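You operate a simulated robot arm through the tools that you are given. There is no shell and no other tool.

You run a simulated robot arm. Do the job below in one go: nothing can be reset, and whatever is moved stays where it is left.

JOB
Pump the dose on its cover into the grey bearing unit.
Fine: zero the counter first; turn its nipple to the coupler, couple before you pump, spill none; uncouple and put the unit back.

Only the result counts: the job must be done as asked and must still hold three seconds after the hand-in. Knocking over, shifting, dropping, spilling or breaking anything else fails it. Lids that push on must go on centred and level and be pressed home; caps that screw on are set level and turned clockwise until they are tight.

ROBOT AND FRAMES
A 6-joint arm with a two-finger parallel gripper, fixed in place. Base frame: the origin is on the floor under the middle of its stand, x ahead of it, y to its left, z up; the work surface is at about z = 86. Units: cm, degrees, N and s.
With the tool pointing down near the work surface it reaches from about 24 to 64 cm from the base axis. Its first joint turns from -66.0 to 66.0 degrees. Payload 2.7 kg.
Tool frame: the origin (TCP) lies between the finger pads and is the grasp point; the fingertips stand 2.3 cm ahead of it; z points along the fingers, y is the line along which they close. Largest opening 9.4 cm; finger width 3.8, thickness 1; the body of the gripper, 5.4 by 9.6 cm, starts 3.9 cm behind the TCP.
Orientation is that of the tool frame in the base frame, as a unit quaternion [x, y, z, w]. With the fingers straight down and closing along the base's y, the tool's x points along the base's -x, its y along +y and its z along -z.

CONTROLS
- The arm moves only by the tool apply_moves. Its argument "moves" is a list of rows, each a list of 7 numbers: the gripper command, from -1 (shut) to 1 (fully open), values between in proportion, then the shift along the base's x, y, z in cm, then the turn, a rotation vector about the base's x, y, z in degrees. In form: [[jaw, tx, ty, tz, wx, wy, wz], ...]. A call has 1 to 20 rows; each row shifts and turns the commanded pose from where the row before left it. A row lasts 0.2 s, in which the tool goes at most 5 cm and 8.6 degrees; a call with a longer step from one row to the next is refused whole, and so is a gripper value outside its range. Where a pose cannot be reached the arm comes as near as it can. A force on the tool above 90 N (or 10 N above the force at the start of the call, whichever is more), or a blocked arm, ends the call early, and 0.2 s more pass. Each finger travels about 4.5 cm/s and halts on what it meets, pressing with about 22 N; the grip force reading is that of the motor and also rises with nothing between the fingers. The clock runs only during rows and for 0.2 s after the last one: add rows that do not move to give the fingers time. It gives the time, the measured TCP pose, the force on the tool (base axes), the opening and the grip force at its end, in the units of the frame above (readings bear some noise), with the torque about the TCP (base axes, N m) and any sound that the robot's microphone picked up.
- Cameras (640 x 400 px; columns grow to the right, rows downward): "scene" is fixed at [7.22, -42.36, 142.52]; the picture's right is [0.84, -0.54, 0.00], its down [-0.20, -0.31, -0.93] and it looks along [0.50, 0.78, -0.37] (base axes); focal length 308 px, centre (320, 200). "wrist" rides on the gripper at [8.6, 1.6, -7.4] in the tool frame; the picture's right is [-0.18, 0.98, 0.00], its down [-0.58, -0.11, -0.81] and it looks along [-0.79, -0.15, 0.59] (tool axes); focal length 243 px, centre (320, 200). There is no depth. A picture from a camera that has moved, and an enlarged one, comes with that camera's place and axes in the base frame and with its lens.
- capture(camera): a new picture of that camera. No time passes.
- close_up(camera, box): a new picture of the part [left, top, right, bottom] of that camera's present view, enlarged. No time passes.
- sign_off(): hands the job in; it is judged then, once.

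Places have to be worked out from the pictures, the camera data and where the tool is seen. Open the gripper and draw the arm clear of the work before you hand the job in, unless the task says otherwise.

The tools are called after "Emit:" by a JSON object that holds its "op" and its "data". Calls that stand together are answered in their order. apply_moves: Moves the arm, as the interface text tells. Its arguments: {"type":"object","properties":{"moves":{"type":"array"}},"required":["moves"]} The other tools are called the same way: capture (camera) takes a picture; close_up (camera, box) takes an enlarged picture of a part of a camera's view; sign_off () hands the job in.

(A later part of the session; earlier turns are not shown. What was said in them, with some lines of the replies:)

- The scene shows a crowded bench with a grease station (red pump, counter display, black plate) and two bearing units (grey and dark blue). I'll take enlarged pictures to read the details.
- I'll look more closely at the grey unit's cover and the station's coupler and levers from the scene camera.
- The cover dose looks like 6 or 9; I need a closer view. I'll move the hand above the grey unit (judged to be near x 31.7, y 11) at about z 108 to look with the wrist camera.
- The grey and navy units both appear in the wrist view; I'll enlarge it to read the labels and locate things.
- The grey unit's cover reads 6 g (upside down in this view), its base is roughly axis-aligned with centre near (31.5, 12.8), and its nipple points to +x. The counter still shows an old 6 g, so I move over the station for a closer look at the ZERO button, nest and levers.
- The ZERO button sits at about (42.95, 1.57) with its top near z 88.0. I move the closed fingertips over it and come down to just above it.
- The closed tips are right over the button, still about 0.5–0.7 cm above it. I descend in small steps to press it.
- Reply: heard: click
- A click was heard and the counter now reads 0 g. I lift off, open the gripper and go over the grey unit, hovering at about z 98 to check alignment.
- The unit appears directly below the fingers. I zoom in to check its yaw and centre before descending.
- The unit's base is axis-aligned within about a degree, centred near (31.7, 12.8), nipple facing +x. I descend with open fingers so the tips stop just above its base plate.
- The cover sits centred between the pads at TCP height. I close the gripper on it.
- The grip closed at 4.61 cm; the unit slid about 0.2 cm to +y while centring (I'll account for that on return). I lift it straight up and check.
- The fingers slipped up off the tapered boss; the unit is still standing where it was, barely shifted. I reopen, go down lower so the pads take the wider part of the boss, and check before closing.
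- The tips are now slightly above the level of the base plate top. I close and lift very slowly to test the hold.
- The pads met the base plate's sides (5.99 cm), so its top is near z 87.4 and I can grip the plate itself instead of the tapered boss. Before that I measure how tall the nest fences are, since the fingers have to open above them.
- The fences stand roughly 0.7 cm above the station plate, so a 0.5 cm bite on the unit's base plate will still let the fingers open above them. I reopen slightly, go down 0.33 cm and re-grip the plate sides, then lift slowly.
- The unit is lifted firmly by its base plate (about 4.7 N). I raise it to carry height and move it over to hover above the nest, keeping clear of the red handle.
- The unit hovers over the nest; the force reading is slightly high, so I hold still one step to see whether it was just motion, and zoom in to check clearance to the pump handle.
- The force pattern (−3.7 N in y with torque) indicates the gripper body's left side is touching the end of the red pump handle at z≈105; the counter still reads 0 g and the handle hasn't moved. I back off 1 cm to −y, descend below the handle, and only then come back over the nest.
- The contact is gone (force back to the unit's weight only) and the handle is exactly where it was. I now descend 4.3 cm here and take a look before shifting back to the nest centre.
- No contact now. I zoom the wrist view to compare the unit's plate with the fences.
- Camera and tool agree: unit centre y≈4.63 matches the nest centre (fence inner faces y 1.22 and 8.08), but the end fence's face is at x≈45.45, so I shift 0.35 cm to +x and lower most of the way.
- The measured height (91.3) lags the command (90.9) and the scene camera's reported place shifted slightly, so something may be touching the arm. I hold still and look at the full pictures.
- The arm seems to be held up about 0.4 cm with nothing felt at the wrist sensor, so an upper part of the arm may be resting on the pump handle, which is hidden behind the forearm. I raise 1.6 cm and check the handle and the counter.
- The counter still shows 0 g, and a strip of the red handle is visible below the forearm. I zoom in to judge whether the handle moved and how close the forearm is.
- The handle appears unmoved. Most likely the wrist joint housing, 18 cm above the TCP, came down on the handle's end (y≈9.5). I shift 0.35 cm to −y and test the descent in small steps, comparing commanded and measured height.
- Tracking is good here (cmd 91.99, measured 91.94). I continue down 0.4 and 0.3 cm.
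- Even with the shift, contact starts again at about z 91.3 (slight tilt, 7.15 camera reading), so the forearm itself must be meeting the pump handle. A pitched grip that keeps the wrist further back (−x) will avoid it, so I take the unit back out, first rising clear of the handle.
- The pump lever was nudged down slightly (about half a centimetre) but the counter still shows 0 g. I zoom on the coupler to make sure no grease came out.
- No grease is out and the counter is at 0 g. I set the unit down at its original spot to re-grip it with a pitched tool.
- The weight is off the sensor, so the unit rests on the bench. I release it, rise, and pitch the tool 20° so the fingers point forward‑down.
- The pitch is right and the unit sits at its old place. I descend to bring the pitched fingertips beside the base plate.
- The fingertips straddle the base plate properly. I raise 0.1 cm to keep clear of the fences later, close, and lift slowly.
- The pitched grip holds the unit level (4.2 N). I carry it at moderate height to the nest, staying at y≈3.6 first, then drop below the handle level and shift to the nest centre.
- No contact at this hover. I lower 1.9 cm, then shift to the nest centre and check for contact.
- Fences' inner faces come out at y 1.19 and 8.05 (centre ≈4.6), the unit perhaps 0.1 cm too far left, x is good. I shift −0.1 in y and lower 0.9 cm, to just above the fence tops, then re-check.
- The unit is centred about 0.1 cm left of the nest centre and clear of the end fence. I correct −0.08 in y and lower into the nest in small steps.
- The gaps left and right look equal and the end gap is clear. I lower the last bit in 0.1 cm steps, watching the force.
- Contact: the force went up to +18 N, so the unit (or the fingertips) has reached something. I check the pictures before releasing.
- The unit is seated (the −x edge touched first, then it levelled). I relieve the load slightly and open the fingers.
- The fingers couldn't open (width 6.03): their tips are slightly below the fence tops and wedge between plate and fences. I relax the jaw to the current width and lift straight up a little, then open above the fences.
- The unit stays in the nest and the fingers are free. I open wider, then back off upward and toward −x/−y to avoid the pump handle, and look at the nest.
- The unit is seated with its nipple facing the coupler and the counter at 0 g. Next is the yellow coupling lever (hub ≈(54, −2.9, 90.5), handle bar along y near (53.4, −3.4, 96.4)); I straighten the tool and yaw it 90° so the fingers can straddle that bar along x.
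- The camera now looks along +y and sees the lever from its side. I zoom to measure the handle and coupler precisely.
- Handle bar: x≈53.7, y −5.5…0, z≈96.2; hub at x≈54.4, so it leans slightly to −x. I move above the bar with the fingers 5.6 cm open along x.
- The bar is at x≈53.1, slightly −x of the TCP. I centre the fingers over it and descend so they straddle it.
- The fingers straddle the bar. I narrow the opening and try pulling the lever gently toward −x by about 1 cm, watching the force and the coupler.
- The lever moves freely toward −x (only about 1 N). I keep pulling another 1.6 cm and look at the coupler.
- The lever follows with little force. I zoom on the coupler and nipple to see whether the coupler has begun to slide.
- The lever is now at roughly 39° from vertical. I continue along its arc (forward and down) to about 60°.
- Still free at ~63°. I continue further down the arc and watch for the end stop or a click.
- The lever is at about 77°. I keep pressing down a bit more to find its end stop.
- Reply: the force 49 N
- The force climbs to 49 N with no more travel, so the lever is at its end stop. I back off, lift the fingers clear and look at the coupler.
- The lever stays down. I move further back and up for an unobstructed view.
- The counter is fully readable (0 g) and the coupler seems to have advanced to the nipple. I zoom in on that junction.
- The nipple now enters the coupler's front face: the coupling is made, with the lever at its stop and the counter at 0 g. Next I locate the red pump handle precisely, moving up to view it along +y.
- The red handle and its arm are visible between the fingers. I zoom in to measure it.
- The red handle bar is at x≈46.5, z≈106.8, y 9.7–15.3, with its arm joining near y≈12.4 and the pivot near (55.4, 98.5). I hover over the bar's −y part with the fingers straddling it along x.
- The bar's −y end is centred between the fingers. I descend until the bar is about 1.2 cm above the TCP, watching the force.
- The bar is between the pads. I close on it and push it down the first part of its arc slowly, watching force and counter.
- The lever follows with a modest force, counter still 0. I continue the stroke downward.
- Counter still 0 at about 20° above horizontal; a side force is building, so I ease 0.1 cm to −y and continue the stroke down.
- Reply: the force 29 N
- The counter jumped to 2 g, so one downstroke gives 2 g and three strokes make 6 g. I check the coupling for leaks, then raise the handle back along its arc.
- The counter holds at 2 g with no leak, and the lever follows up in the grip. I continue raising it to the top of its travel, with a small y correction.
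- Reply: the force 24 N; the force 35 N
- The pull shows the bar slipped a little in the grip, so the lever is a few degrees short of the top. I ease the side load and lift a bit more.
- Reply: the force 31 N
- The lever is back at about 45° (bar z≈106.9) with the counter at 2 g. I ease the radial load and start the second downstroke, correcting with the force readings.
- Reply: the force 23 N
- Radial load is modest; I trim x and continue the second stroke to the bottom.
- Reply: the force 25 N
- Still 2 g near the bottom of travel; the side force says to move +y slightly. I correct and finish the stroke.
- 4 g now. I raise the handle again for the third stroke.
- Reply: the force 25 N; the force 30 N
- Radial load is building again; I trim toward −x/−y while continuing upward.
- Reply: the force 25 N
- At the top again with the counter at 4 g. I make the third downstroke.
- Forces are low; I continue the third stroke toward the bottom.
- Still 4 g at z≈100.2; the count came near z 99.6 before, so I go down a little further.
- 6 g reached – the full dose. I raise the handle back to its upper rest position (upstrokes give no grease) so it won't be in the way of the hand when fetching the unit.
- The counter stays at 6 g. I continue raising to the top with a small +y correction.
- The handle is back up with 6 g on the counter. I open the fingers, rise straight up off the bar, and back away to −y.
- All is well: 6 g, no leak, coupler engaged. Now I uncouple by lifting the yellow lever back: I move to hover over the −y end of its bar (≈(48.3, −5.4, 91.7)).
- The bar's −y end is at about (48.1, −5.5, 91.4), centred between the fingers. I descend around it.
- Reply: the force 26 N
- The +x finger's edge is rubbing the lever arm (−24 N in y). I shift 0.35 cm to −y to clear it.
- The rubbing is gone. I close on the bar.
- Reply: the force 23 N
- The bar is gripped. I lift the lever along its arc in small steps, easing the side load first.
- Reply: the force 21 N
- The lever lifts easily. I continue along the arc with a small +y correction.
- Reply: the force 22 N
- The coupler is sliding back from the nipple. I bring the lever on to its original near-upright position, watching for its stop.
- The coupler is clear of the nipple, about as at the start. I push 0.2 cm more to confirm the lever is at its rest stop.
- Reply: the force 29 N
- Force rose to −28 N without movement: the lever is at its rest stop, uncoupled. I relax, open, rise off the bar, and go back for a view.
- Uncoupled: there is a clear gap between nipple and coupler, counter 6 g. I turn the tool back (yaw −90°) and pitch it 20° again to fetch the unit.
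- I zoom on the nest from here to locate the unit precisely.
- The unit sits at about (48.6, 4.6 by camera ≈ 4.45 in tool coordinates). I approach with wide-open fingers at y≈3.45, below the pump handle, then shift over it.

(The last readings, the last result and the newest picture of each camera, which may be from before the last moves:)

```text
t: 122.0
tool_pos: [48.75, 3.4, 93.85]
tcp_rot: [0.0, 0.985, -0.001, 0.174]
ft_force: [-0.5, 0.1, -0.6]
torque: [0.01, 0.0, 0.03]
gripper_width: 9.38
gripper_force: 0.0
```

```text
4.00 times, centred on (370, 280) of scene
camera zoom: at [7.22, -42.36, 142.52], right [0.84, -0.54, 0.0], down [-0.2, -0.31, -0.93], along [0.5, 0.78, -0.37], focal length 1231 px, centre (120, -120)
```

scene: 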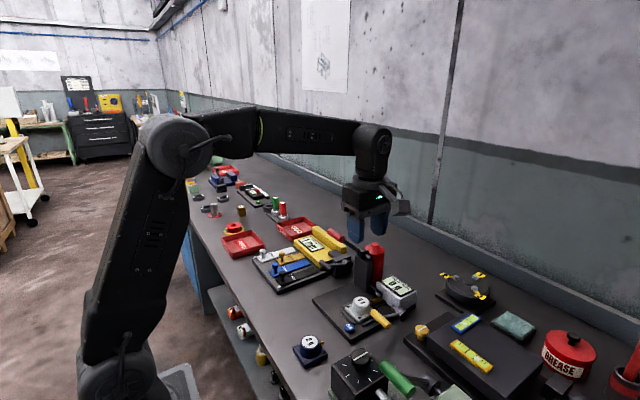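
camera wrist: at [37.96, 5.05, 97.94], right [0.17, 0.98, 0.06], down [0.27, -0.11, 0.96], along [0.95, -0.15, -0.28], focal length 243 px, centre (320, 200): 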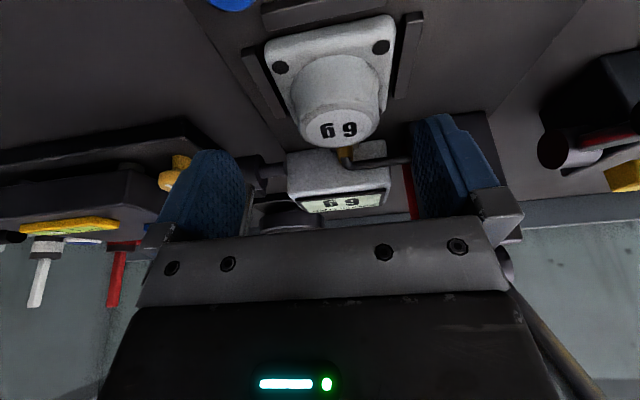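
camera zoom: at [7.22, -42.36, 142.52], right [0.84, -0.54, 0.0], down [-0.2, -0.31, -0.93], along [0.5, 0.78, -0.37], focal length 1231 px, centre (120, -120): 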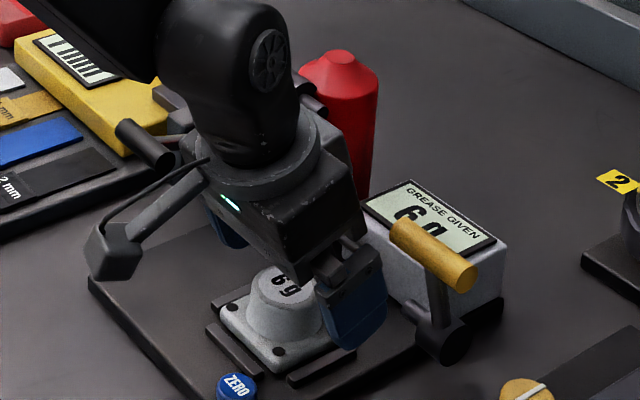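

No contact. I lower 1.3 cm, shift to y≈4.45, and narrow the opening to about 7.2 cm.

Emit:
{"op": "apply_moves", "data": {"moves": [[1, 0, 0, -0.7, 0, 0, 0], [1, 0, 0, -0.6, 0, 0, 0], [1, -0.05, 0.5, 0, 0, 0, 0], [1, 0, 0.55, 0, 0, 0, 0], [0.53, 0, 0, 0, 0, 0, 0], [0.53, 0, 0, 0, 0, 0, 0], [0.53, 0, 0, 0, 0, 0, 0]]}}

Emit:
{"op": "capture", "data": {"camera": "wrist"}}

Emit:
{"op": "close_up", "data": {"camera": "wrist", "box": [190, 20, 460, 200]}}

Emit:
{"op": "close_up", "data": {"camera": "scene", "box": [345, 280, 405, 325]}}

```text
t: 123.6
tool_pos: [48.63, 4.41, 92.64]
tcp_rot: [-0.001, 0.985, 0.0, 0.174]
ft_force: [0.3, -0.4, 0.6]
torque: [0.01, 0.03, 0.02]
gripper_width: 7.16
gripper_force: 0.1
```

```text
taken
camera wrist: at [37.96, 6.16, 96.64], right [0.17, 0.98, 0.06], down [0.27, -0.11, 0.96], along [0.95, -0.15, -0.28], focal length 243 px, centre (320, 200)
```

wrist: 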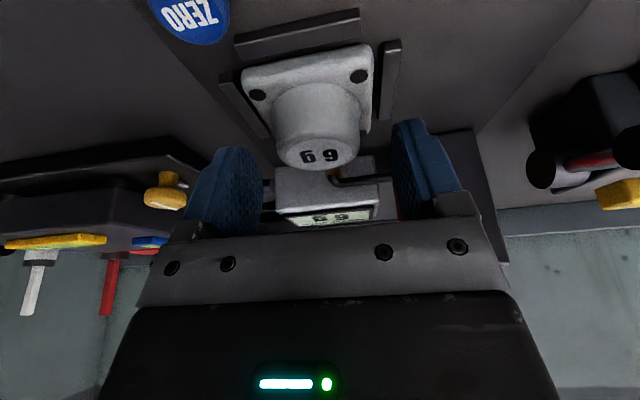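

```text
2.22 times, centred on (325, 110) of wrist
camera zoom: at [37.96, 6.16, 96.64], right [0.17, 0.98, 0.06], down [0.27, -0.11, 0.96], along [0.95, -0.15, -0.28], focal length 539 px, centre (309, 400)
```

zoom: 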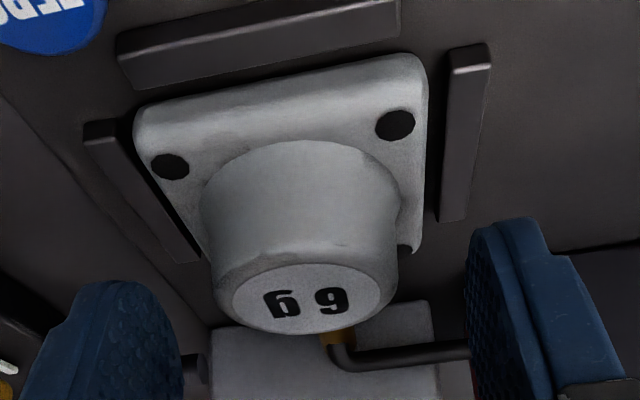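

```text
8.89 times, centred on (375, 302) of scene
camera zoom: at [7.22, -42.36, 142.52], right [0.84, -0.54, 0.0], down [-0.2, -0.31, -0.93], along [0.5, 0.78, -0.37], focal length 2736 px, centre (-169, -711)
```

zoom: 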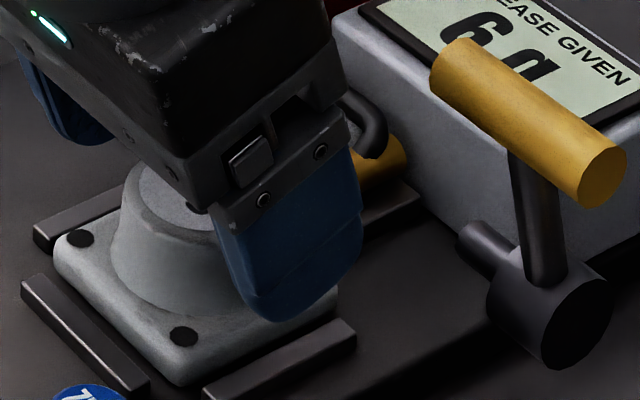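

Alignment looks right. I descend to just above the fence tops and then feel down in small steps.

Emit:
{"op": "apply_moves", "data": {"moves": [[0.53, 0, 0, -0.6, 0, 0, 0], [0.53, 0, 0, -0.5, 0, 0, 0], [0.53, 0, 0, -0.25, 0, 0, 0], [0.53, 0, 0, 0, 0, 0, 0]]}}

Emit:
{"op": "apply_moves", "data": {"moves": [[0.53, 0, 0, -0.1, 0, 0, 0], [0.53, 0, 0, -0.1, 0, 0, 0], [0.53, 0, 0, 0, 0, 0, 0]]}}

Emit:
{"op": "close_up", "data": {"camera": "scene", "box": [345, 280, 405, 325]}}

```text
t: 124.6
tool_pos: [48.79, 4.48, 91.13]
tcp_rot: [0.0, 0.985, 0.0, 0.173]
ft_force: [-0.6, 0.5, -0.4]
torque: [0.01, 0.01, 0.01]
gripper_width: 7.2
gripper_force: 0.0
```

```text
t: 125.4
tool_pos: [48.73, 4.42, 91.05]
tcp_rot: [0.0, 0.985, 0.0, 0.174]
ft_force: [0.4, 0.1, 0.4]
torque: [0.0, -0.01, 0.03]
gripper_width: 7.16
gripper_force: 0.1
```

```text
8.89 times, centred on (375, 302) of scene
camera zoom: at [7.22, -42.36, 142.52], right [0.84, -0.54, 0.0], down [-0.2, -0.31, -0.93], along [0.5, 0.78, -0.37], focal length 2736 px, centre (-169, -711)
```

zoom: 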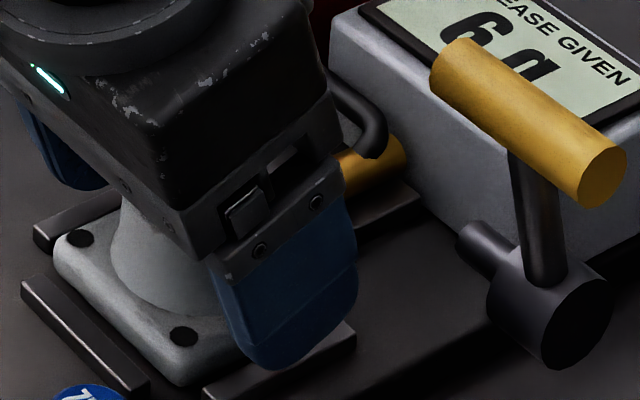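

No contact yet at z 91.05. Two more 0.1 cm steps.

Emit:
{"op": "apply_moves", "data": {"moves": [[0.53, 0, 0, -0.1, 0, 0, 0], [0.53, 0, 0, 0, 0, 0, 0]]}}

Emit:
{"op": "apply_moves", "data": {"moves": [[0.53, 0, 0, -0.1, 0, 0, 0], [0.53, 0, 0, 0, 0, 0, 0]]}}

```text
t: 126.0
tool_pos: [48.71, 4.47, 91.05]
tcp_rot: [0.0, 0.985, 0.001, 0.174]
ft_force: [-0.6, -0.3, 0.0]
torque: [0.01, -0.01, 0.01]
gripper_width: 7.19
gripper_force: 0.2
```

```text
t: 126.6
tool_pos: [48.64, 4.5, 90.75]
tcp_rot: [0.0, 0.985, 0.001, 0.173]
ft_force: [-0.6, -0.2, -0.1]
torque: [0.02, 0.02, -0.02]
gripper_width: 7.19
gripper_force: 0.1
```

Still free at cmd 90.85. One more 0.08 cm, then I close.

Emit:
{"op": "apply_moves", "data": {"moves": [[0.53, 0, 0, -0.08, 0, 0, 0], [0.53, 0, 0, 0, 0, 0, 0]]}}

Emit:
{"op": "apply_moves", "data": {"moves": [[-1, 0, 0, 0, 0, 0, 0], [-1, 0, 0, 0, 0, 0, 0], [-1, 0, 0, 0, 0, 0, 0], [-1, 0, 0, 0, 0, 0, 0]]}}

Emit:
{"op": "close_up", "data": {"camera": "wrist", "box": [190, 20, 460, 200]}}

```text
t: 127.2
tool_pos: [48.72, 4.55, 90.81]
tcp_rot: [0.0, 0.985, -0.001, 0.175]
ft_force: [-2.9, 1.1, 6.8]
torque: [-0.26, 0.18, -0.1]
gripper_width: 7.17
gripper_force: 0.0
```

```text
t: 128.2
tool_pos: [48.79, 4.58, 90.9]
tcp_rot: [-0.001, 0.985, 0.001, 0.174]
ft_force: [2.6, -4.7, 9.9]
torque: [-0.62, 0.07, 0.07]
gripper_width: 5.95
gripper_force: 22.0
```

```text
2.22 times, centred on (325, 110) of wrist
camera zoom: at [37.95, 6.11, 94.83], right [0.17, 0.98, 0.06], down [0.27, -0.11, 0.96], along [0.95, -0.15, -0.28], focal length 539 px, centre (309, 400)
```

zoom: 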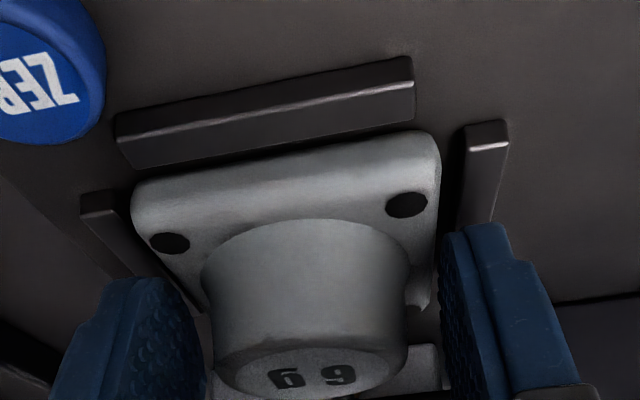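

The pads grip the plate sides (5.95 cm) just above the fences. I lift slowly and check the weight.

Emit:
{"op": "apply_moves", "data": {"moves": [[-1, 0, 0, 0.1, 0, 0, 0], [-1, 0, 0, 0.2, 0, 0, 0], [-1, 0, 0, 0.25, 0, 0, 0], [-1, 0, 0, 0.25, 0, 0, 0], [-1, 0, 0, 0, 0, 0, 0]]}}

Emit:
{"op": "close_up", "data": {"camera": "wrist", "box": [190, 20, 460, 200]}}

Emit:
{"op": "close_up", "data": {"camera": "scene", "box": [345, 280, 405, 325]}}

```text
t: 129.4
tool_pos: [48.72, 4.41, 91.42]
tcp_rot: [0.0, 0.985, -0.001, 0.174]
ft_force: [-0.4, 0.2, -4.3]
torque: [0.03, 0.02, -0.04]
gripper_width: 5.97
gripper_force: 22.1
```

```text
2.22 times, centred on (325, 110) of wrist
camera zoom: at [37.94, 6.17, 95.59], right [0.17, 0.98, 0.06], down [0.27, -0.11, 0.96], along [0.95, -0.15, -0.28], focal length 539 px, centre (309, 400)
```

zoom: 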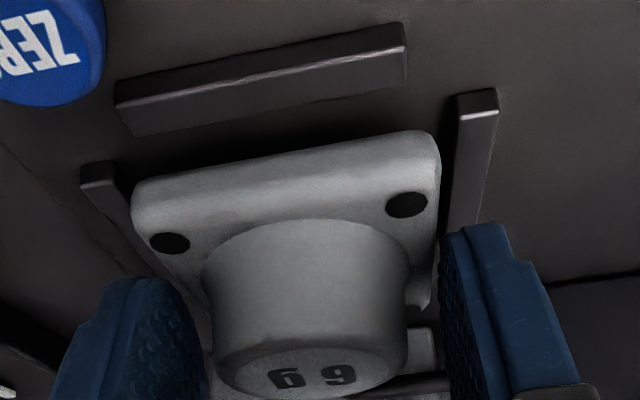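

```text
8.89 times, centred on (375, 302) of scene
camera zoom: at [7.22, -42.35, 142.52], right [0.84, -0.54, 0.0], down [-0.2, -0.31, -0.93], along [0.5, 0.78, -0.37], focal length 2736 px, centre (-169, -711)
```

zoom: 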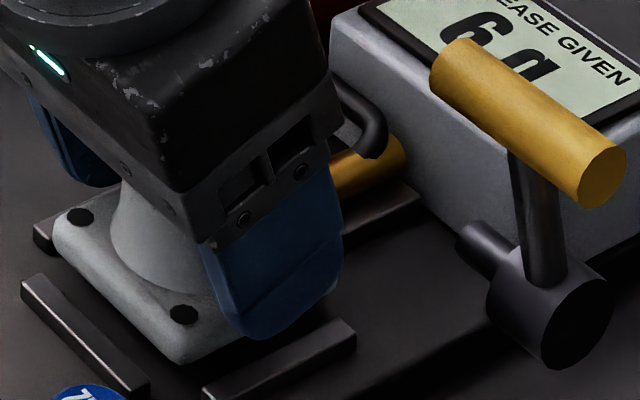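

The unit is lifted cleanly (4.3 N), in the same pose in the grip as before. I rise, clear the handle toward −y, and carry it back over its original place.

Emit:
{"op": "apply_moves", "data": {"moves": [[-1, 0, 0, 0.5, 0, 0, 0], [-1, 0, 0, 0.6, 0, 0, 0], [-1, 0, -0.5, 0, 0, 0, 0], [-1, -0.5, -0.5, 0.5, 0, 0, 0], [-1, -1.5, 0, 1.3, 0, 0, 0], [-1, -2.5, 0.8, 0, 0, 0, 0], [-1, -2.8, 1.7, 0, 0, 0, 0], [-1, -2.8, 2.0, 0, 0, 0, 0], [-1, -2.8, 2.0, 0, 0, 0, 0], [-1, -2.2, 1.6, 0, 0, 0, 0], [-1, -1.85, 1.05, 0, 0, 0, 0], [-1, 0, 0, 0, 0, 0, 0], [-1, 0, 0, 0, 0, 0, 0]]}}

Emit:
{"op": "capture", "data": {"camera": "wrist"}}

Emit:
{"op": "close_up", "data": {"camera": "scene", "box": [246, 280, 326, 340]}}

Emit:
{"op": "close_up", "data": {"camera": "scene", "box": [310, 210, 430, 310]}}

```text
t: 132.2
tool_pos: [31.73, 12.7, 94.55]
tcp_rot: [0.0, 0.985, 0.001, 0.174]
ft_force: [1.0, 0.6, -3.9]
torque: [0.01, 0.03, -0.02]
gripper_width: 5.98
gripper_force: 22.0
```

```text
taken
camera wrist: at [20.94, 14.32, 98.53], right [0.17, 0.98, 0.06], down [0.27, -0.11, 0.96], along [0.95, -0.15, -0.28], focal length 243 px, centre (320, 200)
```

wrist: 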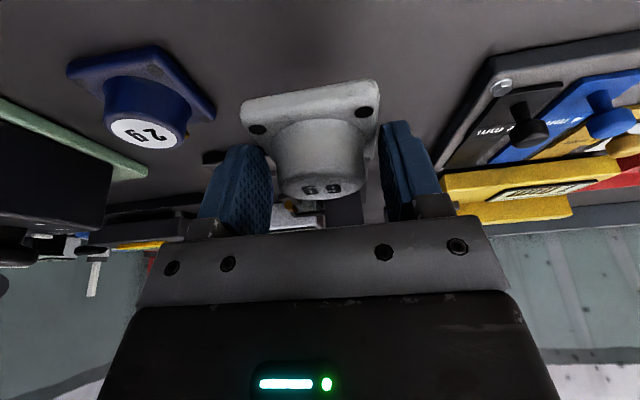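

```text
6.67 times, centred on (286, 310) of scene
camera zoom: at [7.22, -42.35, 142.52], right [0.84, -0.54, 0.0], down [-0.2, -0.31, -0.93], along [0.5, 0.78, -0.37], focal length 2052 px, centre (547, -533)
```

zoom: 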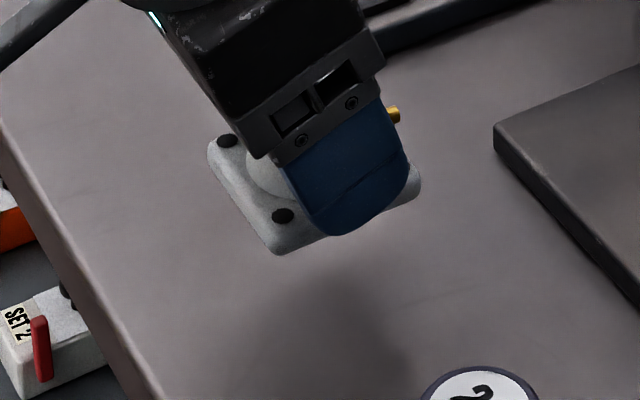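

```text
4.00 times, centred on (370, 260) of scene
camera zoom: at [7.22, -42.35, 142.52], right [0.84, -0.54, 0.0], down [-0.2, -0.31, -0.93], along [0.5, 0.78, -0.37], focal length 1231 px, centre (120, -40)
```

zoom: 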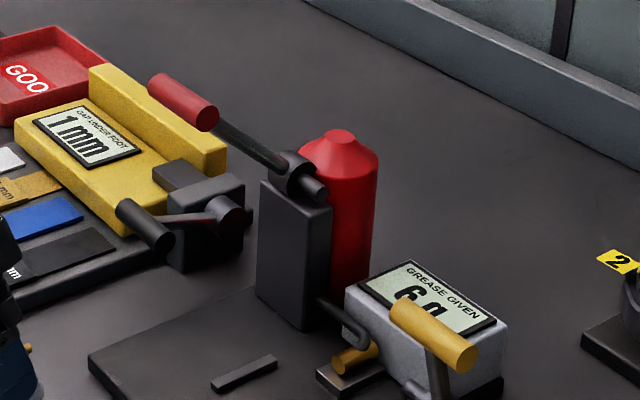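

The unit hovers over its original spot, the station is undisturbed with 6 g showing. I lower it, slowing down for contact.

Emit:
{"op": "apply_moves", "data": {"moves": [[-1, 0, 0, -1.5, 0, 0, 0], [-1, 0, 0, -1.7, 0, 0, 0], [-1, 0, 0, -0.9, 0, 0, 0], [-1, 0, 0, -0.4, 0, 0, 0], [-1, 0, 0, -0.2, 0, 0, 0], [-1, 0, 0, -0.1, 0, 0, 0], [-1, 0, 0, 0, 0, 0, 0]]}}

Emit:
{"op": "apply_moves", "data": {"moves": [[-1, 0, 0, -0.1, 0, 0, 0], [-1, 0, 0, 0, 0, 0, 0]]}}

```text
t: 133.8
tool_pos: [31.69, 12.67, 89.68]
tcp_rot: [0.0, 0.985, 0.0, 0.173]
ft_force: [0.0, 0.2, -4.3]
torque: [0.02, 0.03, 0.03]
gripper_width: 5.98
gripper_force: 21.9
```

```text
t: 134.4
tool_pos: [31.9, 12.58, 89.47]
tcp_rot: [0.0, 0.985, 0.0, 0.174]
ft_force: [-0.3, 0.5, -4.2]
torque: [-0.02, -0.01, 0.0]
gripper_width: 5.96
gripper_force: 22.2
```

Still hanging; a bit lower.

Emit:
{"op": "apply_moves", "data": {"moves": [[-1, 0, 0, -0.06, 0, 0, 0], [-1, 0, 0, 0, 0, 0, 0]]}}

Emit:
{"op": "apply_moves", "data": {"moves": [[-1, 0, 0, -0.06, 0, 0, 0], [-1, 0, 0, 0, 0, 0, 0]]}}

```text
t: 135.0
tool_pos: [31.78, 12.65, 89.61]
tcp_rot: [0.0, 0.985, 0.0, 0.173]
ft_force: [0.6, -0.3, -4.9]
torque: [0.0, 0.04, -0.01]
gripper_width: 5.96
gripper_force: 22.5
```

```text
t: 135.6
tool_pos: [31.74, 12.57, 89.43]
tcp_rot: [0.0, 0.985, 0.0, 0.174]
ft_force: [0.4, 0.3, -4.6]
torque: [-0.02, 0.02, 0.01]
gripper_width: 5.95
gripper_force: 21.8
```

No contact yet at cmd 89.45; I continue in small steps.

Emit:
{"op": "apply_moves", "data": {"moves": [[-1, 0, 0, -0.06, 0, 0, 0], [-1, 0, 0, 0, 0, 0, 0]]}}

Emit:
{"op": "apply_moves", "data": {"moves": [[-1, 0, 0, -0.06, 0, 0, 0], [-1, 0, 0, 0, 0, 0, 0]]}}

Emit:
{"op": "close_up", "data": {"camera": "scene", "box": [256, 290, 316, 340]}}

```text
t: 136.2
tool_pos: [31.76, 12.67, 89.44]
tcp_rot: [-0.001, 0.985, 0.001, 0.174]
ft_force: [-1.3, 0.6, -1.0]
torque: [0.13, -0.05, 0.07]
gripper_width: 5.98
gripper_force: 22.1
```

```text
t: 136.8
tool_pos: [31.79, 12.55, 89.4]
tcp_rot: [-0.001, 0.985, 0.001, 0.174]
ft_force: [-6.8, 0.1, 14.2]
torque: [-0.03, 0.16, -0.02]
gripper_width: 5.99
gripper_force: 22.4
```

```text
8.00 times, centred on (286, 315) of scene
camera zoom: at [7.19, -42.36, 142.52], right [0.84, -0.54, 0.0], down [-0.2, -0.31, -0.93], along [0.5, 0.78, -0.37], focal length 2462 px, centre (592, -720)
```

zoom: 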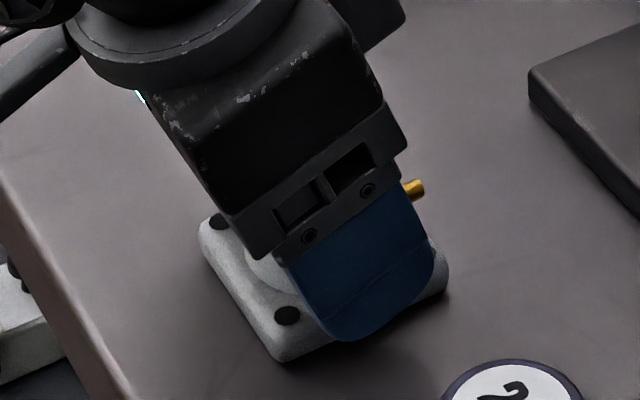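

Contact (+14 N): the unit is on the bench, and its outline matches the original within about 0.15 cm. I relieve the load, open the fingers, and withdraw upward.

Emit:
{"op": "apply_moves", "data": {"moves": [[-1, 0, 0, 0.07, 0, 0, 0], [0.5, 0, 0, 0, 0, 0, 0], [1, 0, 0, 0, 0, 0, 0], [1, 0, 0, 0, 0, 0, 0], [1, 0, 0, 0, 0, 0, 0], [1, 0, 0, 2, 0, 0, 0], [1, 0, 0, 3.5, 0, 0, 0], [1, 0, 0, 3.5, 0, 0, 0], [1, 0, 0, 3.5, 0, 0, 0], [1, 0, 0, 0, 0, 0, 0]]}}

Emit:
{"op": "capture", "data": {"camera": "wrist"}}

Emit:
{"op": "close_up", "data": {"camera": "scene", "box": [266, 300, 306, 340]}}

```text
t: 139.0
tool_pos: [31.7, 12.71, 101.85]
tcp_rot: [0.0, 0.985, 0.001, 0.174]
ft_force: [0.4, -0.5, -0.5]
torque: [0.03, -0.01, -0.01]
gripper_width: 9.42
gripper_force: 0.1
```

```text
taken
camera wrist: at [20.99, 14.33, 105.93], right [0.17, 0.98, 0.06], down [0.27, -0.11, 0.96], along [0.95, -0.15, -0.28], focal length 243 px, centre (320, 200)
```

wrist: 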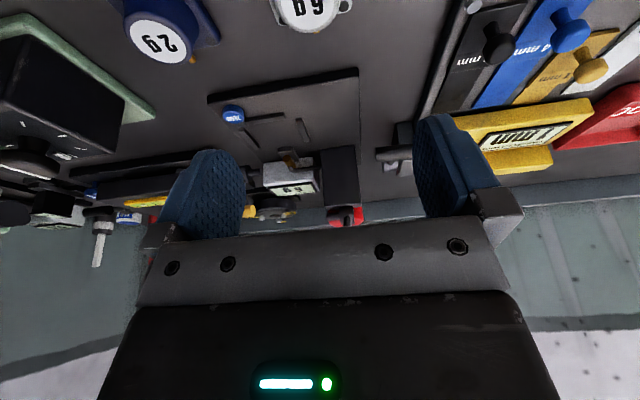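

```text
10.00 times, centred on (286, 320) of scene
camera zoom: at [7.22, -42.36, 142.52], right [0.84, -0.54, 0.0], down [-0.2, -0.31, -0.93], along [0.5, 0.78, -0.37], focal length 3078 px, centre (660, -1000)
```

zoom: 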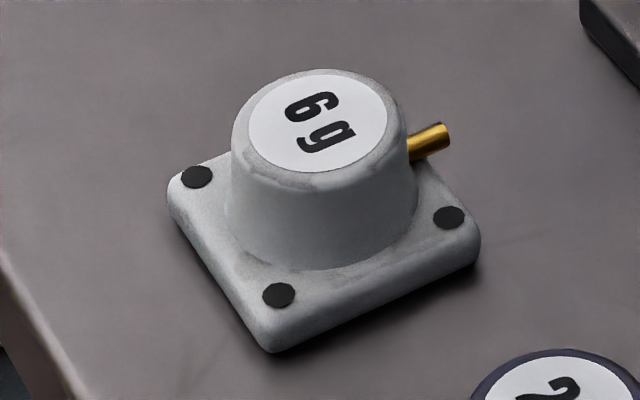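

The unit is back within about 0.12 cm of its original place and pose. I straighten the tool and draw the arm up and clear, then check everything.

Emit:
{"op": "apply_moves", "data": {"moves": [[1, 0, 0, 3, 0, 7, 0], [1, 0, -1, 3, 0, 7, 0], [1, 0.5, -2, 4, 0, 6, 0], [1, 1, -2.5, 4, 0, 0, 0], [1, 1, -2.5, 4, 0, 0, 0], [1, 0, 0, 3, 0, 0, 0], [1, 0, 0, 0, 0, 0, 0], [1, 0, 0, 0, 0, 0, 0]]}}

Emit:
{"op": "capture", "data": {"camera": "scene"}}

Emit:
{"op": "close_up", "data": {"camera": "scene", "box": [300, 220, 460, 320]}}

Emit:
{"op": "close_up", "data": {"camera": "scene", "box": [240, 280, 400, 380]}}

Emit:
{"op": "close_up", "data": {"camera": "scene", "box": [365, 265, 425, 315]}}

```text
t: 140.8
tool_pos: [34.23, 4.62, 123.15]
tcp_rot: [0.0, 1.0, 0.0, 0.0]
ft_force: [-0.5, 0.4, 0.1]
torque: [0.0, -0.04, -0.01]
gripper_width: 9.38
gripper_force: 0.0
```

```text
taken
```

scene: 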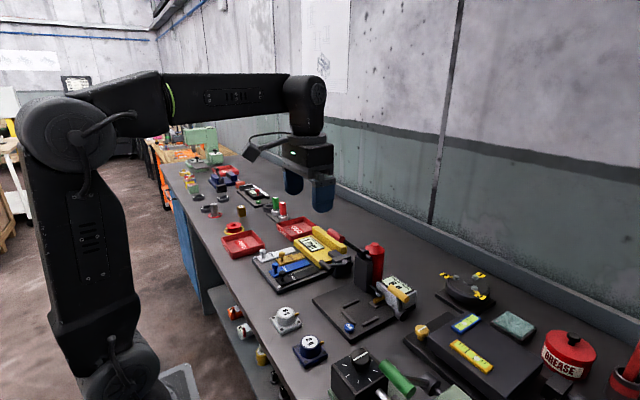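

```text
4.00 times, centred on (380, 270) of scene
camera zoom: at [7.22, -42.36, 142.52], right [0.84, -0.54, 0.0], down [-0.2, -0.31, -0.93], along [0.5, 0.78, -0.37], focal length 1231 px, centre (80, -80)
```

zoom: 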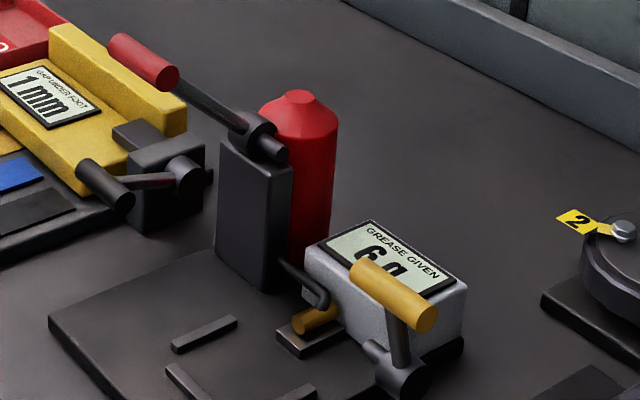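

```text
4.00 times, centred on (320, 330) of scene
camera zoom: at [7.22, -42.36, 142.52], right [0.84, -0.54, 0.0], down [-0.2, -0.31, -0.93], along [0.5, 0.78, -0.37], focal length 1231 px, centre (320, -320)
```

zoom: 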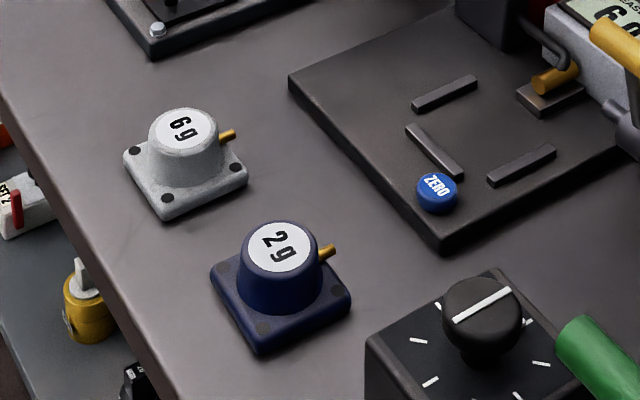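

```text
8.00 times, centred on (395, 290) of scene
camera zoom: at [7.22, -42.36, 142.52], right [0.84, -0.54, 0.0], down [-0.2, -0.31, -0.93], along [0.5, 0.78, -0.37], focal length 2462 px, centre (-280, -520)
```

zoom: 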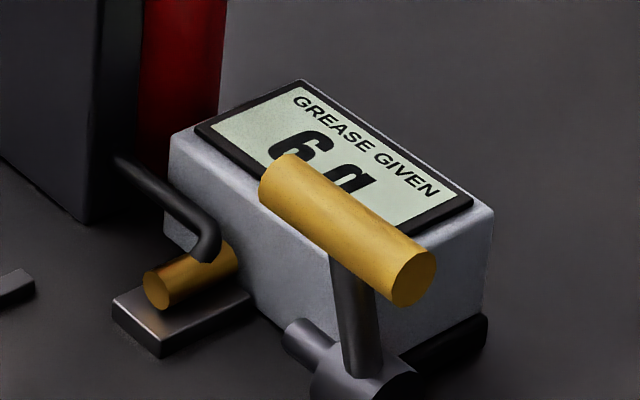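

The pictures show what the job asked for:
- The counter was zeroed first and now reads 6 g, matching the dose on the cover.
- The coupler is retracted and no grease is visible anywhere.
- The grey unit is back within about 0.12 cm of where it started.
- The navy unit and the other items look unmoved.
- The gripper is open and the arm is clear.

I hand the job in.

Emit:
{"op": "sign_off", "data": {}}

```text
The job is handed in.
```

I pumped 6 g, the dose on its cover, into the grey bearing unit and put the unit back. The job is handed in; I haven't seen a verdict.

- **Counter:** I zeroed it before anything else, from an old reading of 6 g. Three strokes of 2 g each brought it to 6 g.
- **Coupling:** The unit sat in the nest with its nipple facing the coupler. I coupled before the first stroke and uncoupled after the last. I saw no grease outside the unit in any picture.
- **Unit position:** It is within about 0.12 cm of where it started, facing the same way.
- **Slip on the first grip:** The fingers slid off the unit's tapered top while I was lifting, leaving it standing and barely shifted. I then gripped it by its base plate instead.
- **Pump handle touched:** Before coupling, on the first try at the nest, part of the arm pushed the red pump handle down about half a centimetre. The counter stayed at 0 g and no grease came out. The handle is now up, close to where it began.

The yellow coupling lever is back at its rest stop, nothing else on the bench looks moved, and the arm is clear with the gripper open.
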